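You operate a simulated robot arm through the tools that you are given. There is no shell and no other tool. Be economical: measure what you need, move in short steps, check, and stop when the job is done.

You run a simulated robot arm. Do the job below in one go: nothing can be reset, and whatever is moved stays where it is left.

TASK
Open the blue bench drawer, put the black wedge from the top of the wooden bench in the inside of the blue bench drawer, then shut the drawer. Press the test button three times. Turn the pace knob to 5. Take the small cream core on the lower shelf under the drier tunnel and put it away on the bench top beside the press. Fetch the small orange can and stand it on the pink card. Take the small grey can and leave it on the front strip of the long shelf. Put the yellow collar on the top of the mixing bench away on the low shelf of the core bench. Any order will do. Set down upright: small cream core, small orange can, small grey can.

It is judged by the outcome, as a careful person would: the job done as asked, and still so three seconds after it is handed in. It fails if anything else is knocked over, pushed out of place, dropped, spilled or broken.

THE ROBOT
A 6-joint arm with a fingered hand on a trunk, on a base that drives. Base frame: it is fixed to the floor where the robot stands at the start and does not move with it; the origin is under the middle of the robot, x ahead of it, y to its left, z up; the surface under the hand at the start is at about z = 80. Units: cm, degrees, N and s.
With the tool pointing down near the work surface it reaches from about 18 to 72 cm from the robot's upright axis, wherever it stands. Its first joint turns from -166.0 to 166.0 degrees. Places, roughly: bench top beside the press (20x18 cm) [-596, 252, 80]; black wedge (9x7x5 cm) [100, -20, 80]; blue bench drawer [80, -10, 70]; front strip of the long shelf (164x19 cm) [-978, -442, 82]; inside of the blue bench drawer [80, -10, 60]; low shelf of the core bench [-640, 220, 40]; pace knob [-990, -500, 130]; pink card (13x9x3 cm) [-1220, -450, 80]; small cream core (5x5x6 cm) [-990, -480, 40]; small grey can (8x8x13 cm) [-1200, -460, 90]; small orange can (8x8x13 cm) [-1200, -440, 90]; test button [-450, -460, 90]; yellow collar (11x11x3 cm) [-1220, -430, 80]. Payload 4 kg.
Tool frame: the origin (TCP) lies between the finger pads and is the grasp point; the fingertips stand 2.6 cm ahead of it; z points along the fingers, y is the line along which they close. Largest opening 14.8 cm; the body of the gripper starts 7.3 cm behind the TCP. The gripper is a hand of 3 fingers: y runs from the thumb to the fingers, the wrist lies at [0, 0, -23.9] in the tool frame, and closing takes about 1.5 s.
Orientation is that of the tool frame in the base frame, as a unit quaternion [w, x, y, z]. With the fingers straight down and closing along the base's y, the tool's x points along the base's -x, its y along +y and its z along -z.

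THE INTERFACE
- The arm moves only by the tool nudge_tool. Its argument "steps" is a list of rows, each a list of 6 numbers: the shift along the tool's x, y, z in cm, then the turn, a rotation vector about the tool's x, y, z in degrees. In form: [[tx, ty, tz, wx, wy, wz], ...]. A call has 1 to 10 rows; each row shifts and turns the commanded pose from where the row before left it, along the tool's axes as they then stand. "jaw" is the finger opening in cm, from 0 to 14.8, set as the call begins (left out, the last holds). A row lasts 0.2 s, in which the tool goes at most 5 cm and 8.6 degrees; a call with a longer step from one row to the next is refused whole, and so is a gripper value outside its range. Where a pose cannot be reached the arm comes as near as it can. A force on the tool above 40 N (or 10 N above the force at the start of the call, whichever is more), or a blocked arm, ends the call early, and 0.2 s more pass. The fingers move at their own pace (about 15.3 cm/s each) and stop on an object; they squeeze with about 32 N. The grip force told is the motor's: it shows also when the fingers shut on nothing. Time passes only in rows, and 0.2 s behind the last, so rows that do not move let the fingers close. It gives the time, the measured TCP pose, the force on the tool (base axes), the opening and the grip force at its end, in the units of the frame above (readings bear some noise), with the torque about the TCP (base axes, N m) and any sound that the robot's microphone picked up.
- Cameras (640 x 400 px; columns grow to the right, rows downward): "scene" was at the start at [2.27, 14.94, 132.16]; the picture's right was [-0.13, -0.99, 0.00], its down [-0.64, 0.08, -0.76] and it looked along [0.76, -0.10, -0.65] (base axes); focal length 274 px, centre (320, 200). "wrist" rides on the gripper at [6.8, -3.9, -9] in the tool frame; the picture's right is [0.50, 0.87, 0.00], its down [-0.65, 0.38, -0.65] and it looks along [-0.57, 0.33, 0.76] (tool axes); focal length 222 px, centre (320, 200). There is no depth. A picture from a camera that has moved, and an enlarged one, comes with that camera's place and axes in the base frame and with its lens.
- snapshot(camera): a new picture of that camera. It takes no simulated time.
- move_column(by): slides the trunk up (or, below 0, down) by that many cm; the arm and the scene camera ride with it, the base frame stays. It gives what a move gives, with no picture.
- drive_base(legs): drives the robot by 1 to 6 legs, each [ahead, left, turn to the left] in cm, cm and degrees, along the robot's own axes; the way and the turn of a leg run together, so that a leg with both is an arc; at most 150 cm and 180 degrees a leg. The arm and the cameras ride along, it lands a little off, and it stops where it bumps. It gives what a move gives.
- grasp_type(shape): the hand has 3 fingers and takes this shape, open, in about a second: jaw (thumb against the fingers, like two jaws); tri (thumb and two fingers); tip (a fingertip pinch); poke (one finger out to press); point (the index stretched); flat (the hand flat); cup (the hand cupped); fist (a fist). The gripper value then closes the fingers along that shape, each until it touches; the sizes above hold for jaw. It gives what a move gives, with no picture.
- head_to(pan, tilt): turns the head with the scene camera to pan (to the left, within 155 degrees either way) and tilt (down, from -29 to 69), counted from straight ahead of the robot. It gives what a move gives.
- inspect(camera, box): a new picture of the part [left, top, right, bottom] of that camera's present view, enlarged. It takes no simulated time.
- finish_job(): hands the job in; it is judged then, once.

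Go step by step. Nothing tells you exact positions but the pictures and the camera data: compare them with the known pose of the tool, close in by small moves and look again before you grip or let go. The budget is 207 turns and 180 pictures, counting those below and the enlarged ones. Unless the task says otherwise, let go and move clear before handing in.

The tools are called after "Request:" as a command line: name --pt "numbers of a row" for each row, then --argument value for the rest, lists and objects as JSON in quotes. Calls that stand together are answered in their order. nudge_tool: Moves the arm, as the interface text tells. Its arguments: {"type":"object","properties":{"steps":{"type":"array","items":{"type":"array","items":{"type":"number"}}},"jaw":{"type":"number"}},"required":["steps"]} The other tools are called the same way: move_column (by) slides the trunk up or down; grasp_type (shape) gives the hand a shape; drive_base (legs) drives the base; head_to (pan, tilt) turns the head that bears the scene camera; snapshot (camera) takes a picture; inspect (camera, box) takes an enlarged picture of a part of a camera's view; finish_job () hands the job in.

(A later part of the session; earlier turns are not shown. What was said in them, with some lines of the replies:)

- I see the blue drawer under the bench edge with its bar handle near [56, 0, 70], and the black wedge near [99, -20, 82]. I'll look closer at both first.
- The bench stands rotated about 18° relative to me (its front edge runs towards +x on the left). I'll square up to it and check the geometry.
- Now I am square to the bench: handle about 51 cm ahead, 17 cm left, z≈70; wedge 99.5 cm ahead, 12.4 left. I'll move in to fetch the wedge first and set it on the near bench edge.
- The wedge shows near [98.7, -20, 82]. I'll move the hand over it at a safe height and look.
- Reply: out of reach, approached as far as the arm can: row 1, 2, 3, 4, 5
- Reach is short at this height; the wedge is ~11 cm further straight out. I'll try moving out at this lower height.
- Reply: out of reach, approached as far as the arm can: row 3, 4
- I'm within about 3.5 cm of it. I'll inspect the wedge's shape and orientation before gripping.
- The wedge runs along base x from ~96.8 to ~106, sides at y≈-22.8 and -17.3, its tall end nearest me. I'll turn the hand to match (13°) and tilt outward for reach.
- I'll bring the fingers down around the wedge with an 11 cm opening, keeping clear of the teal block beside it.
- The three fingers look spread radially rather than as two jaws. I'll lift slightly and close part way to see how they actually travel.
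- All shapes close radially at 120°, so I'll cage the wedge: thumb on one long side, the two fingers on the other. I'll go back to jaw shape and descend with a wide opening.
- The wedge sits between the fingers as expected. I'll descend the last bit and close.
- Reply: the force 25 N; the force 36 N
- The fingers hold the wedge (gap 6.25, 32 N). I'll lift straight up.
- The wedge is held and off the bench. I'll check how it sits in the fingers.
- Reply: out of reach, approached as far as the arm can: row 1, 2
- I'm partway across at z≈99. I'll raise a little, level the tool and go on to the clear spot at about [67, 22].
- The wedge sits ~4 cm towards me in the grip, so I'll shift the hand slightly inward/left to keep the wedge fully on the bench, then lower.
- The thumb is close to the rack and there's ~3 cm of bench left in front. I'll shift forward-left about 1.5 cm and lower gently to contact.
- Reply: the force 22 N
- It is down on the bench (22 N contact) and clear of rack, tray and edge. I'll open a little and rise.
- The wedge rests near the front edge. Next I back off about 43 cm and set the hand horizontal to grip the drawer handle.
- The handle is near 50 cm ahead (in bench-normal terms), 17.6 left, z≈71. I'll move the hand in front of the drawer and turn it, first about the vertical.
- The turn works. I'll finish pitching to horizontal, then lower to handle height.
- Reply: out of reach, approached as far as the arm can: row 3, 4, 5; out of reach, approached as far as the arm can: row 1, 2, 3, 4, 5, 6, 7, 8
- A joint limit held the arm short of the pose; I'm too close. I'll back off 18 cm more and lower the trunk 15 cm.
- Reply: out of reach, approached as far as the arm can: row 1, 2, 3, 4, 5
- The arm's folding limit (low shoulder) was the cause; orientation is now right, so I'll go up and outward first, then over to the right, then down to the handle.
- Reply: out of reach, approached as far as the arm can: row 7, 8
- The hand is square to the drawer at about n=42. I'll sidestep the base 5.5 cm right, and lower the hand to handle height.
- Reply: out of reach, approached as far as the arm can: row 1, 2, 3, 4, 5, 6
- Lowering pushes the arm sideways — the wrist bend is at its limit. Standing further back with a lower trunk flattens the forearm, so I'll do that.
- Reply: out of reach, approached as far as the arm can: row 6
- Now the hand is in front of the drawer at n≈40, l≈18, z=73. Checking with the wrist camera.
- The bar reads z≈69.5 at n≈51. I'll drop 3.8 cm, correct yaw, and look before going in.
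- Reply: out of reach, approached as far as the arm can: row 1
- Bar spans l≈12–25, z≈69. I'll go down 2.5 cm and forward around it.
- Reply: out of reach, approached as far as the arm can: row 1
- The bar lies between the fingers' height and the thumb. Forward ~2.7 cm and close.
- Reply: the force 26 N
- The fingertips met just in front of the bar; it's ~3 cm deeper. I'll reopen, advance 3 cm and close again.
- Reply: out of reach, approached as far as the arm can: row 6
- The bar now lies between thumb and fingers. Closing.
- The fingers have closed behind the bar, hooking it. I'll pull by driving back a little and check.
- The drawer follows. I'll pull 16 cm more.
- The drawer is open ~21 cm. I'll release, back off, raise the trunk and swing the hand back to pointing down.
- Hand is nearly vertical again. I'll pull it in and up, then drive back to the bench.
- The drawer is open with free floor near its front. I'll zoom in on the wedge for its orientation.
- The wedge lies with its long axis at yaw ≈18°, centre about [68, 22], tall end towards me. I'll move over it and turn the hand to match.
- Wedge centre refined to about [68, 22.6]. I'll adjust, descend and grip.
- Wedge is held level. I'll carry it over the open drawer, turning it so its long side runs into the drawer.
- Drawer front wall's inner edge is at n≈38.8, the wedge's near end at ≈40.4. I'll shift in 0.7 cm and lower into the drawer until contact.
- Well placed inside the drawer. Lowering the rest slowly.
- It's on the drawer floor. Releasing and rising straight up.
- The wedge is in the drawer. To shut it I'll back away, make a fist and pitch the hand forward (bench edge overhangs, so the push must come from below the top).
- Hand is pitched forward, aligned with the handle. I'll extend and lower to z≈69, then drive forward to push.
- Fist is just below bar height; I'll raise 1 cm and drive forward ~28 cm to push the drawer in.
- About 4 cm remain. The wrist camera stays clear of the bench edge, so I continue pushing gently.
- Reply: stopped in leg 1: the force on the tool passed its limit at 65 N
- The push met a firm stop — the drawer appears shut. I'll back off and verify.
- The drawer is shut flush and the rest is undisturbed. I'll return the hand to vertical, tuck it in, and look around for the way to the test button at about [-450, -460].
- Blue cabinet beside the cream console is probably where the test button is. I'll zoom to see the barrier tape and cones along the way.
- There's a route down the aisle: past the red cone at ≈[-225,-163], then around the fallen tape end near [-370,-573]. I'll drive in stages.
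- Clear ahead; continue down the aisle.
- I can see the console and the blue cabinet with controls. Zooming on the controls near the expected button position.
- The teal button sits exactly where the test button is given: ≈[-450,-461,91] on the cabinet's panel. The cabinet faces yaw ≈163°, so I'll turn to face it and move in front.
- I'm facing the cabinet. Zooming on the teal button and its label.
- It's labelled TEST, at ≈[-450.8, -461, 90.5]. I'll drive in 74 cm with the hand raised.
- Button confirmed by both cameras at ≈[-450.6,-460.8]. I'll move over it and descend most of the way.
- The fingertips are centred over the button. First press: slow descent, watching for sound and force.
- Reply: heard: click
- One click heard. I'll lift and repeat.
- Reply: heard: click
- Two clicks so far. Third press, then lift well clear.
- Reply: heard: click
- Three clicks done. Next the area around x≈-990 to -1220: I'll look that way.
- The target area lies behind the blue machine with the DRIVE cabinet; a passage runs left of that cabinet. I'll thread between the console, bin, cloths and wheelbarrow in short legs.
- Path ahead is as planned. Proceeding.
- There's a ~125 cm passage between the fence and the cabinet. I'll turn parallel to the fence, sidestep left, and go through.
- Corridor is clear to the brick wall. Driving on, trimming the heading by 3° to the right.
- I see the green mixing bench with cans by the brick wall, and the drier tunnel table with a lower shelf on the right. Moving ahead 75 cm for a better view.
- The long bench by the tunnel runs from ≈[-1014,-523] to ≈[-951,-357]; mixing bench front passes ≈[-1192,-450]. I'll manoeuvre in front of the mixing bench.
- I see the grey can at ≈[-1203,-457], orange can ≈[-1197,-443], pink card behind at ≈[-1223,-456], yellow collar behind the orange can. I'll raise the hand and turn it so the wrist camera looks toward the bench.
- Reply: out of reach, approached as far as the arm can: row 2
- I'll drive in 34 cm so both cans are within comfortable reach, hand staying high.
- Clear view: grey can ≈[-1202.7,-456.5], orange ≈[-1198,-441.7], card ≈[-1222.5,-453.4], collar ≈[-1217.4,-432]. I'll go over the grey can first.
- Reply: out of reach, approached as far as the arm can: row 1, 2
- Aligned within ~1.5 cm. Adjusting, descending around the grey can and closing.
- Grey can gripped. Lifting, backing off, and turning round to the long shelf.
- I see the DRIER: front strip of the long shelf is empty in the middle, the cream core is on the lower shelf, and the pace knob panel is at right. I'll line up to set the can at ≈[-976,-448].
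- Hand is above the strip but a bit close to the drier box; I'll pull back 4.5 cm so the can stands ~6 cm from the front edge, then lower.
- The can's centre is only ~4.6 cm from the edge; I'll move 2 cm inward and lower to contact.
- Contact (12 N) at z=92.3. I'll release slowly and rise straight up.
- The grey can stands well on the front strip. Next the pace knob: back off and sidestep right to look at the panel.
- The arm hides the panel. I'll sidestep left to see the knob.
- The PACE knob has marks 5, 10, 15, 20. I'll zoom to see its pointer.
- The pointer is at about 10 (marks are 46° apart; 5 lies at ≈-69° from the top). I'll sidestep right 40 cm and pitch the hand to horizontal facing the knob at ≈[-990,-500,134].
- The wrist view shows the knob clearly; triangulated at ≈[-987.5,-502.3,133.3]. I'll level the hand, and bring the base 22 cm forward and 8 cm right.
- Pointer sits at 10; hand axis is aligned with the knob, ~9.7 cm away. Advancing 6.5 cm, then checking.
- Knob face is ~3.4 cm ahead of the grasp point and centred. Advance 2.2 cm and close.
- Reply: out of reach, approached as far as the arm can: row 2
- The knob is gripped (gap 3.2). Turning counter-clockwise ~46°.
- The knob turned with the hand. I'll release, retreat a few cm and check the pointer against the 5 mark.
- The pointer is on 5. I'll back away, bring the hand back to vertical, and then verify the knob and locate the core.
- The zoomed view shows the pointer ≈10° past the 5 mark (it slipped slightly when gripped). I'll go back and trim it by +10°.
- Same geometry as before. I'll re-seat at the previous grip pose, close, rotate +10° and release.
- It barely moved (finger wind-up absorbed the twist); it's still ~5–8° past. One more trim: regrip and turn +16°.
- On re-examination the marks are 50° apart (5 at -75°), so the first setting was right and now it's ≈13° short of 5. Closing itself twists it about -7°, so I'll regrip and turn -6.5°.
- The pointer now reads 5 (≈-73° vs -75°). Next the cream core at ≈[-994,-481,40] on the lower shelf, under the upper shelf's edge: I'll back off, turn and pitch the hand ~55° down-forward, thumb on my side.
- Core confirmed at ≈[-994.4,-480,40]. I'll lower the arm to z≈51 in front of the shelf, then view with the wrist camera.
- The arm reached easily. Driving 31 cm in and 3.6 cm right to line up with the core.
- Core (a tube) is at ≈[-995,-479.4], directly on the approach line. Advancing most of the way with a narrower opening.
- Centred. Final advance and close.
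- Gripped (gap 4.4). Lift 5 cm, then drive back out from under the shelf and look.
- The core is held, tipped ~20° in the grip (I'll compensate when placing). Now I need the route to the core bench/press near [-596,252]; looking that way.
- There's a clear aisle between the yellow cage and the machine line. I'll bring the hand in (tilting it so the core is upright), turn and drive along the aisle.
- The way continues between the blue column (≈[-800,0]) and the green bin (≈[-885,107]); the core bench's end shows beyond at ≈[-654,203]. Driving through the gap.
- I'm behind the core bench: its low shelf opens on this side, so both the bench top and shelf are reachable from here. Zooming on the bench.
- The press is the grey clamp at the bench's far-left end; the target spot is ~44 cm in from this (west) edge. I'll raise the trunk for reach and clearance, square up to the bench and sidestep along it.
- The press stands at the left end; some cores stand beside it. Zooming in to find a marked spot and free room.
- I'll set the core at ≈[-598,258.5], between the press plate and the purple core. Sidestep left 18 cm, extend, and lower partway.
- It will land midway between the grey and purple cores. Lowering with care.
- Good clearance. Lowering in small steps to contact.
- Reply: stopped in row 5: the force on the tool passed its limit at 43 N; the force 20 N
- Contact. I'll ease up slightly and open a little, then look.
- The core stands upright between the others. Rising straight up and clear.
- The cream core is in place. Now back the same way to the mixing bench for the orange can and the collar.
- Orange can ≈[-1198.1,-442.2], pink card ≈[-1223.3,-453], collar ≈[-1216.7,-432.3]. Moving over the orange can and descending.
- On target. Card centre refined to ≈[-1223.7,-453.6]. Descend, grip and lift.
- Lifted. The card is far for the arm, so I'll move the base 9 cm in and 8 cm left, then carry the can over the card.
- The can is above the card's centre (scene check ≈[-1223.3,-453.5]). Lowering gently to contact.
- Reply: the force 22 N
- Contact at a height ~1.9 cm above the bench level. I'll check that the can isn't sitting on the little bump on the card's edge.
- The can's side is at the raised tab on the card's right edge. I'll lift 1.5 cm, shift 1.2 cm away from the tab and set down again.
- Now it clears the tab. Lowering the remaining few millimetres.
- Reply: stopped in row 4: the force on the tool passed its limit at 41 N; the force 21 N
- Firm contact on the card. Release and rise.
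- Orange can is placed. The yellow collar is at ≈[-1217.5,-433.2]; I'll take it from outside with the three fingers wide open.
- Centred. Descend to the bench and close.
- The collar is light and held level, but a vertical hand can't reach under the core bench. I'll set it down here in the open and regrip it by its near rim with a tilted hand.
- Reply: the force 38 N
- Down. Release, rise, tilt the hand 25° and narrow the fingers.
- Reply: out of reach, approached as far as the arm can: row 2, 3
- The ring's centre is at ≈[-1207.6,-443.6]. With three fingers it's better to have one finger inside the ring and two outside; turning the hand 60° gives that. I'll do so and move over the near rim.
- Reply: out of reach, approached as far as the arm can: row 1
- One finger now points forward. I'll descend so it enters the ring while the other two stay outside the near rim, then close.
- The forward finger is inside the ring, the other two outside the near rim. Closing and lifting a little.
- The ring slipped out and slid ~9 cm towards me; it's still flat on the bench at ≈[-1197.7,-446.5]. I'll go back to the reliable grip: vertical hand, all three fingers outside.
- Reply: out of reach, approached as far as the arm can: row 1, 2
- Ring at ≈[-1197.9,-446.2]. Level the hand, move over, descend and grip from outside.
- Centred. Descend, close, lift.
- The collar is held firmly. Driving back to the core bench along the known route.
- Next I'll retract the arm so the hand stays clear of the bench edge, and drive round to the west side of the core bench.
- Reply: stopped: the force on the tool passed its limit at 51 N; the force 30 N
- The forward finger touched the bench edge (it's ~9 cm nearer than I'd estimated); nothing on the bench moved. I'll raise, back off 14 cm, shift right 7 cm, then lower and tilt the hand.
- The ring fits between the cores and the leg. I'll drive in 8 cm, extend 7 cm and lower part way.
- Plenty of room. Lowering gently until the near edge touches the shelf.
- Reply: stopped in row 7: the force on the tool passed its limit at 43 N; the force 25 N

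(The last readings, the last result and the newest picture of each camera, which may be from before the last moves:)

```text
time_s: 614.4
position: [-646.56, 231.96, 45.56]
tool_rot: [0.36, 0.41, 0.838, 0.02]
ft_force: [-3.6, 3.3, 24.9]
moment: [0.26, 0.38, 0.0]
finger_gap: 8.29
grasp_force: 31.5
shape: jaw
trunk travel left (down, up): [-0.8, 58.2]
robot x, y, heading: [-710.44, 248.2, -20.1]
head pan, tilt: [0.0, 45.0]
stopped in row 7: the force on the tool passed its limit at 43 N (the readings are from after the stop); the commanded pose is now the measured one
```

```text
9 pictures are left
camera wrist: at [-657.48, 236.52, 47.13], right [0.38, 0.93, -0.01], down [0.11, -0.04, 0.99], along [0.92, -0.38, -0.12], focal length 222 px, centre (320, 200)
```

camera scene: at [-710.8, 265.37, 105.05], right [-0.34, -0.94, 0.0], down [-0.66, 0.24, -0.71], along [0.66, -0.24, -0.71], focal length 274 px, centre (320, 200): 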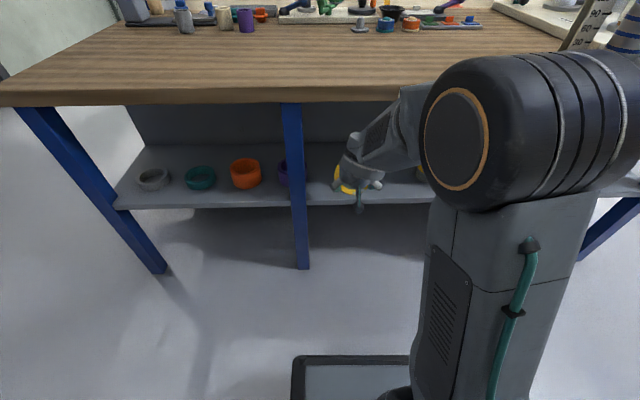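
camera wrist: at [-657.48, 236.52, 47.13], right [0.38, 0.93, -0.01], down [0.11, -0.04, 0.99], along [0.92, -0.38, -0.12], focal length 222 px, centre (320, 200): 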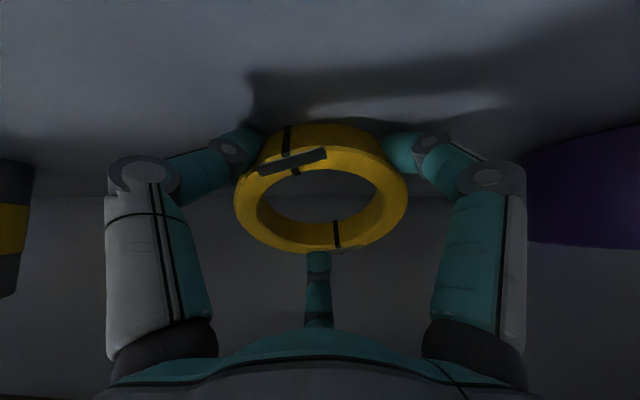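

The ring has already swung closer to flat against the shelf. I'll open the fingers to let it settle.

Request:
nudge_tool --pt "0 0 0 0 0 0" --pt "0 0 0 0 0 0" --pt "0 0 0 0 0 0" --pt "0 0 0 0 0 0" --jaw 13.5

Request:
snapshot --camera "wrist"

```text
time_s: 615.0
position: [-646.06, 231.88, 46.29]
tool_rot: [0.368, 0.408, 0.835, 0.02]
ft_force: [4.5, 1.0, 36.2]
moment: [-0.71, 0.29, 0.0]
finger_gap: 13.15
grasp_force: 0.0
shape: jaw
trunk travel left (down, up): [-0.8, 58.2]
robot x, y, heading: [-710.67, 248.37, -19.9]
head pan, tilt: [0.0, 45.0]
stopped in row 2: the force on the tool passed its limit at 41 N (the readings are from after the stop); the commanded pose is now the measured one
```

```text
8 pictures are left
camera wrist: at [-657.15, 236.49, 47.58], right [0.38, 0.93, -0.01], down [0.1, -0.03, 0.99], along [0.92, -0.38, -0.1], focal length 222 px, centre (320, 200)
```

wrist: 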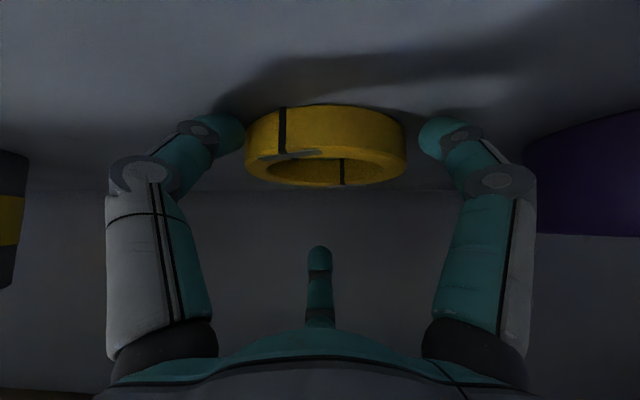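

The collar lies flat on the shelf. Withdraw the hand up-and-back, then drive off and check.

Request:
nudge_tool --pt "-0.58 0.32 -0.75 0 0 0" --pt "-0.58 0.32 -0.75 0 0 0" --pt "0 0 -2 0 0 0" --pt "0 0 -3 0 0 0" --pt "0 0 -4 0 0 0" --pt "0 0 0 0 0 0"

Request:
drive_base --legs '[[-20, 0, 0]]'

Request:
snapshot --camera "scene"

```text
time_s: 616.4
position: [-652.07, 234.48, 54.24]
tool_rot: [0.361, 0.41, 0.838, 0.019]
ft_force: [0.6, 1.5, 0.0]
moment: [-0.02, -0.01, 0.02]
finger_gap: 13.5
grasp_force: 0.0
shape: jaw
trunk travel left (down, up): [-0.8, 58.2]
robot x, y, heading: [-710.97, 248.14, -20.1]
head pan, tilt: [0.0, 45.0]
```

```text
time_s: 618.0
position: [-669.74, 241.58, 54.14]
tool_rot: [0.361, 0.406, 0.839, 0.021]
ft_force: [-0.6, 0.3, -0.4]
moment: [0.0, 0.01, -0.03]
finger_gap: 13.51
grasp_force: 0.1
shape: jaw
trunk travel left (down, up): [-0.8, 58.2]
robot x, y, heading: [-728.8, 255.29, -20.0]
head pan, tilt: [0.0, 45.0]
stopped in leg 1: the robot was blocked; the commanded pose is now the measured one
```

```text
7 pictures are left
camera scene: at [-721.31, 269.44, 105.05], right [-0.34, -0.94, 0.0], down [-0.67, 0.24, -0.71], along [0.67, -0.24, -0.71], focal length 274 px, centre (320, 200)
```

scene: 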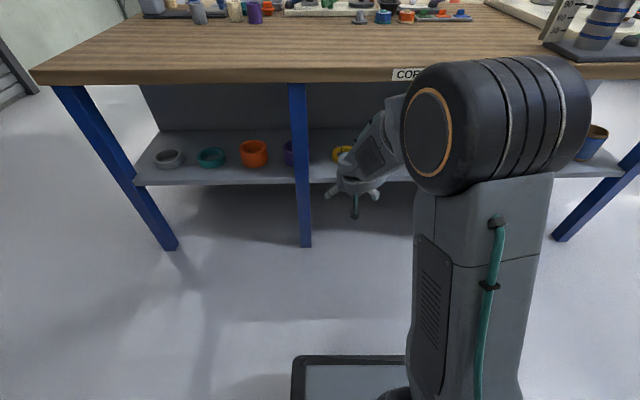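

The collar is on the low shelf. My rear bumped something behind; I'll move forward 4 cm and check the collar and what's behind.

Request:
drive_base --legs '[[4, 0, 0]]'

Request:
inspect --camera "scene" --box '[280, 110, 420, 210]'

Request:
head_to --pan 150 --tilt 40

Request:
snapshot --camera "scene"

```text
time_s: 618.9
position: [-666.02, 240.28, 54.14]
tool_rot: [0.362, 0.406, 0.839, 0.021]
ft_force: [-0.3, 0.4, 0.8]
moment: [0.0, 0.03, 0.0]
finger_gap: 13.49
grasp_force: 0.0
shape: jaw
trunk travel left (down, up): [-0.8, 58.2]
robot x, y, heading: [-724.93, 254.02, -19.5]
head pan, tilt: [0.0, 45.0]
```

```text
4.00 times, centred on (350, 160) of scene
camera zoom: at [-717.63, 268.12, 105.05], right [-0.34, -0.94, 0.0], down [-0.67, 0.24, -0.71], along [0.67, -0.24, -0.71], focal length 1097 px, centre (200, 360)
```

zoom: 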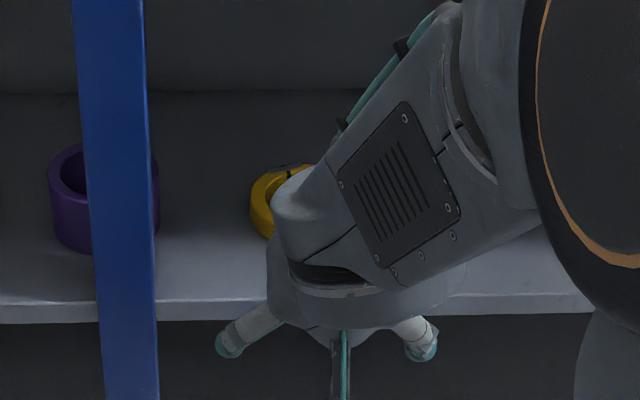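

```text
time_s: 621.2
position: [-665.91, 240.18, 54.29]
tool_rot: [0.361, 0.406, 0.839, 0.021]
ft_force: [0.6, 0.4, 0.4]
moment: [-0.02, 0.01, 0.0]
finger_gap: 13.47
grasp_force: 0.0
shape: jaw
trunk travel left (down, up): [-0.8, 58.2]
robot x, y, heading: [-724.82, 253.68, -19.9]
head pan, tilt: [150.0, 40.0]
```

```text
5 pictures are left
camera scene: at [-730.77, 277.36, 105.78], right [0.76, 0.65, 0.0], down [0.41, -0.49, -0.77], along [-0.49, 0.58, -0.64], focal length 274 px, centre (320, 200)
```

scene: 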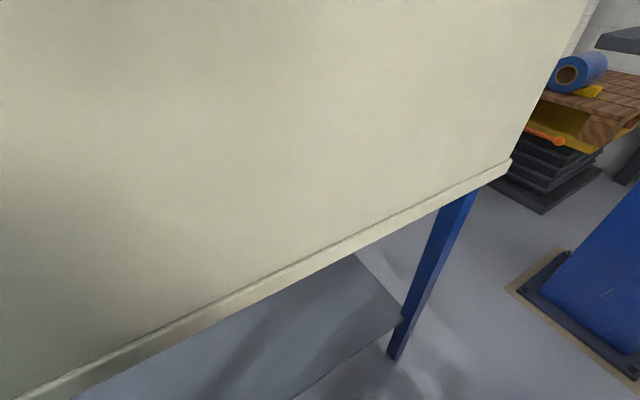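

The table behind looks undisturbed. One wrist picture to confirm the collar lies flat and secure.

Request:
snapshot --camera "wrist"

```text
4 pictures are left
camera wrist: at [-676.95, 244.67, 55.68], right [0.37, 0.93, -0.01], down [0.11, -0.03, 0.99], along [0.92, -0.37, -0.12], focal length 222 px, centre (320, 200)
```

wrist: 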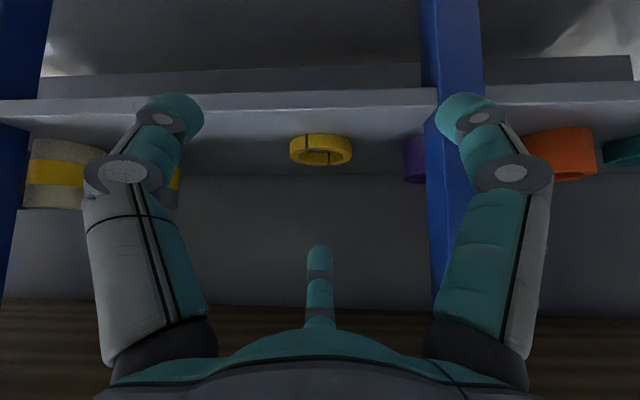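

The collar lies flat and well inside the low shelf, and the hand is clear of everything. All the parts of the job are done, so I'm handing it in.

Request:
finish_job

```text
The job is handed in.
```

All seven parts of the job are done and handed in; two have small caveats below.

- **Drawer:** the black wedge is in the blue bench drawer and the drawer is shut flush.
- **Test button:** pressed three times, with a click heard each time.
- **Pace knob:** set to 5. I regripped it a few times to trim it, and it reads about 2° off the mark.
- **Cream core:** standing upright on the bench top beside the press, between the grey and purple cores.
- **Orange can:** set down upright on the pink card. It first touched the card's raised tab, so I moved it about 1 cm clear.
- **Grey can:** standing upright on the front strip of the long shelf.
- **Yellow collar:** flat on the low shelf of the core bench.

On the way the robot lightly touched the core bench's top edge and backed into the table behind it. In the pictures I took afterwards nothing looked moved.
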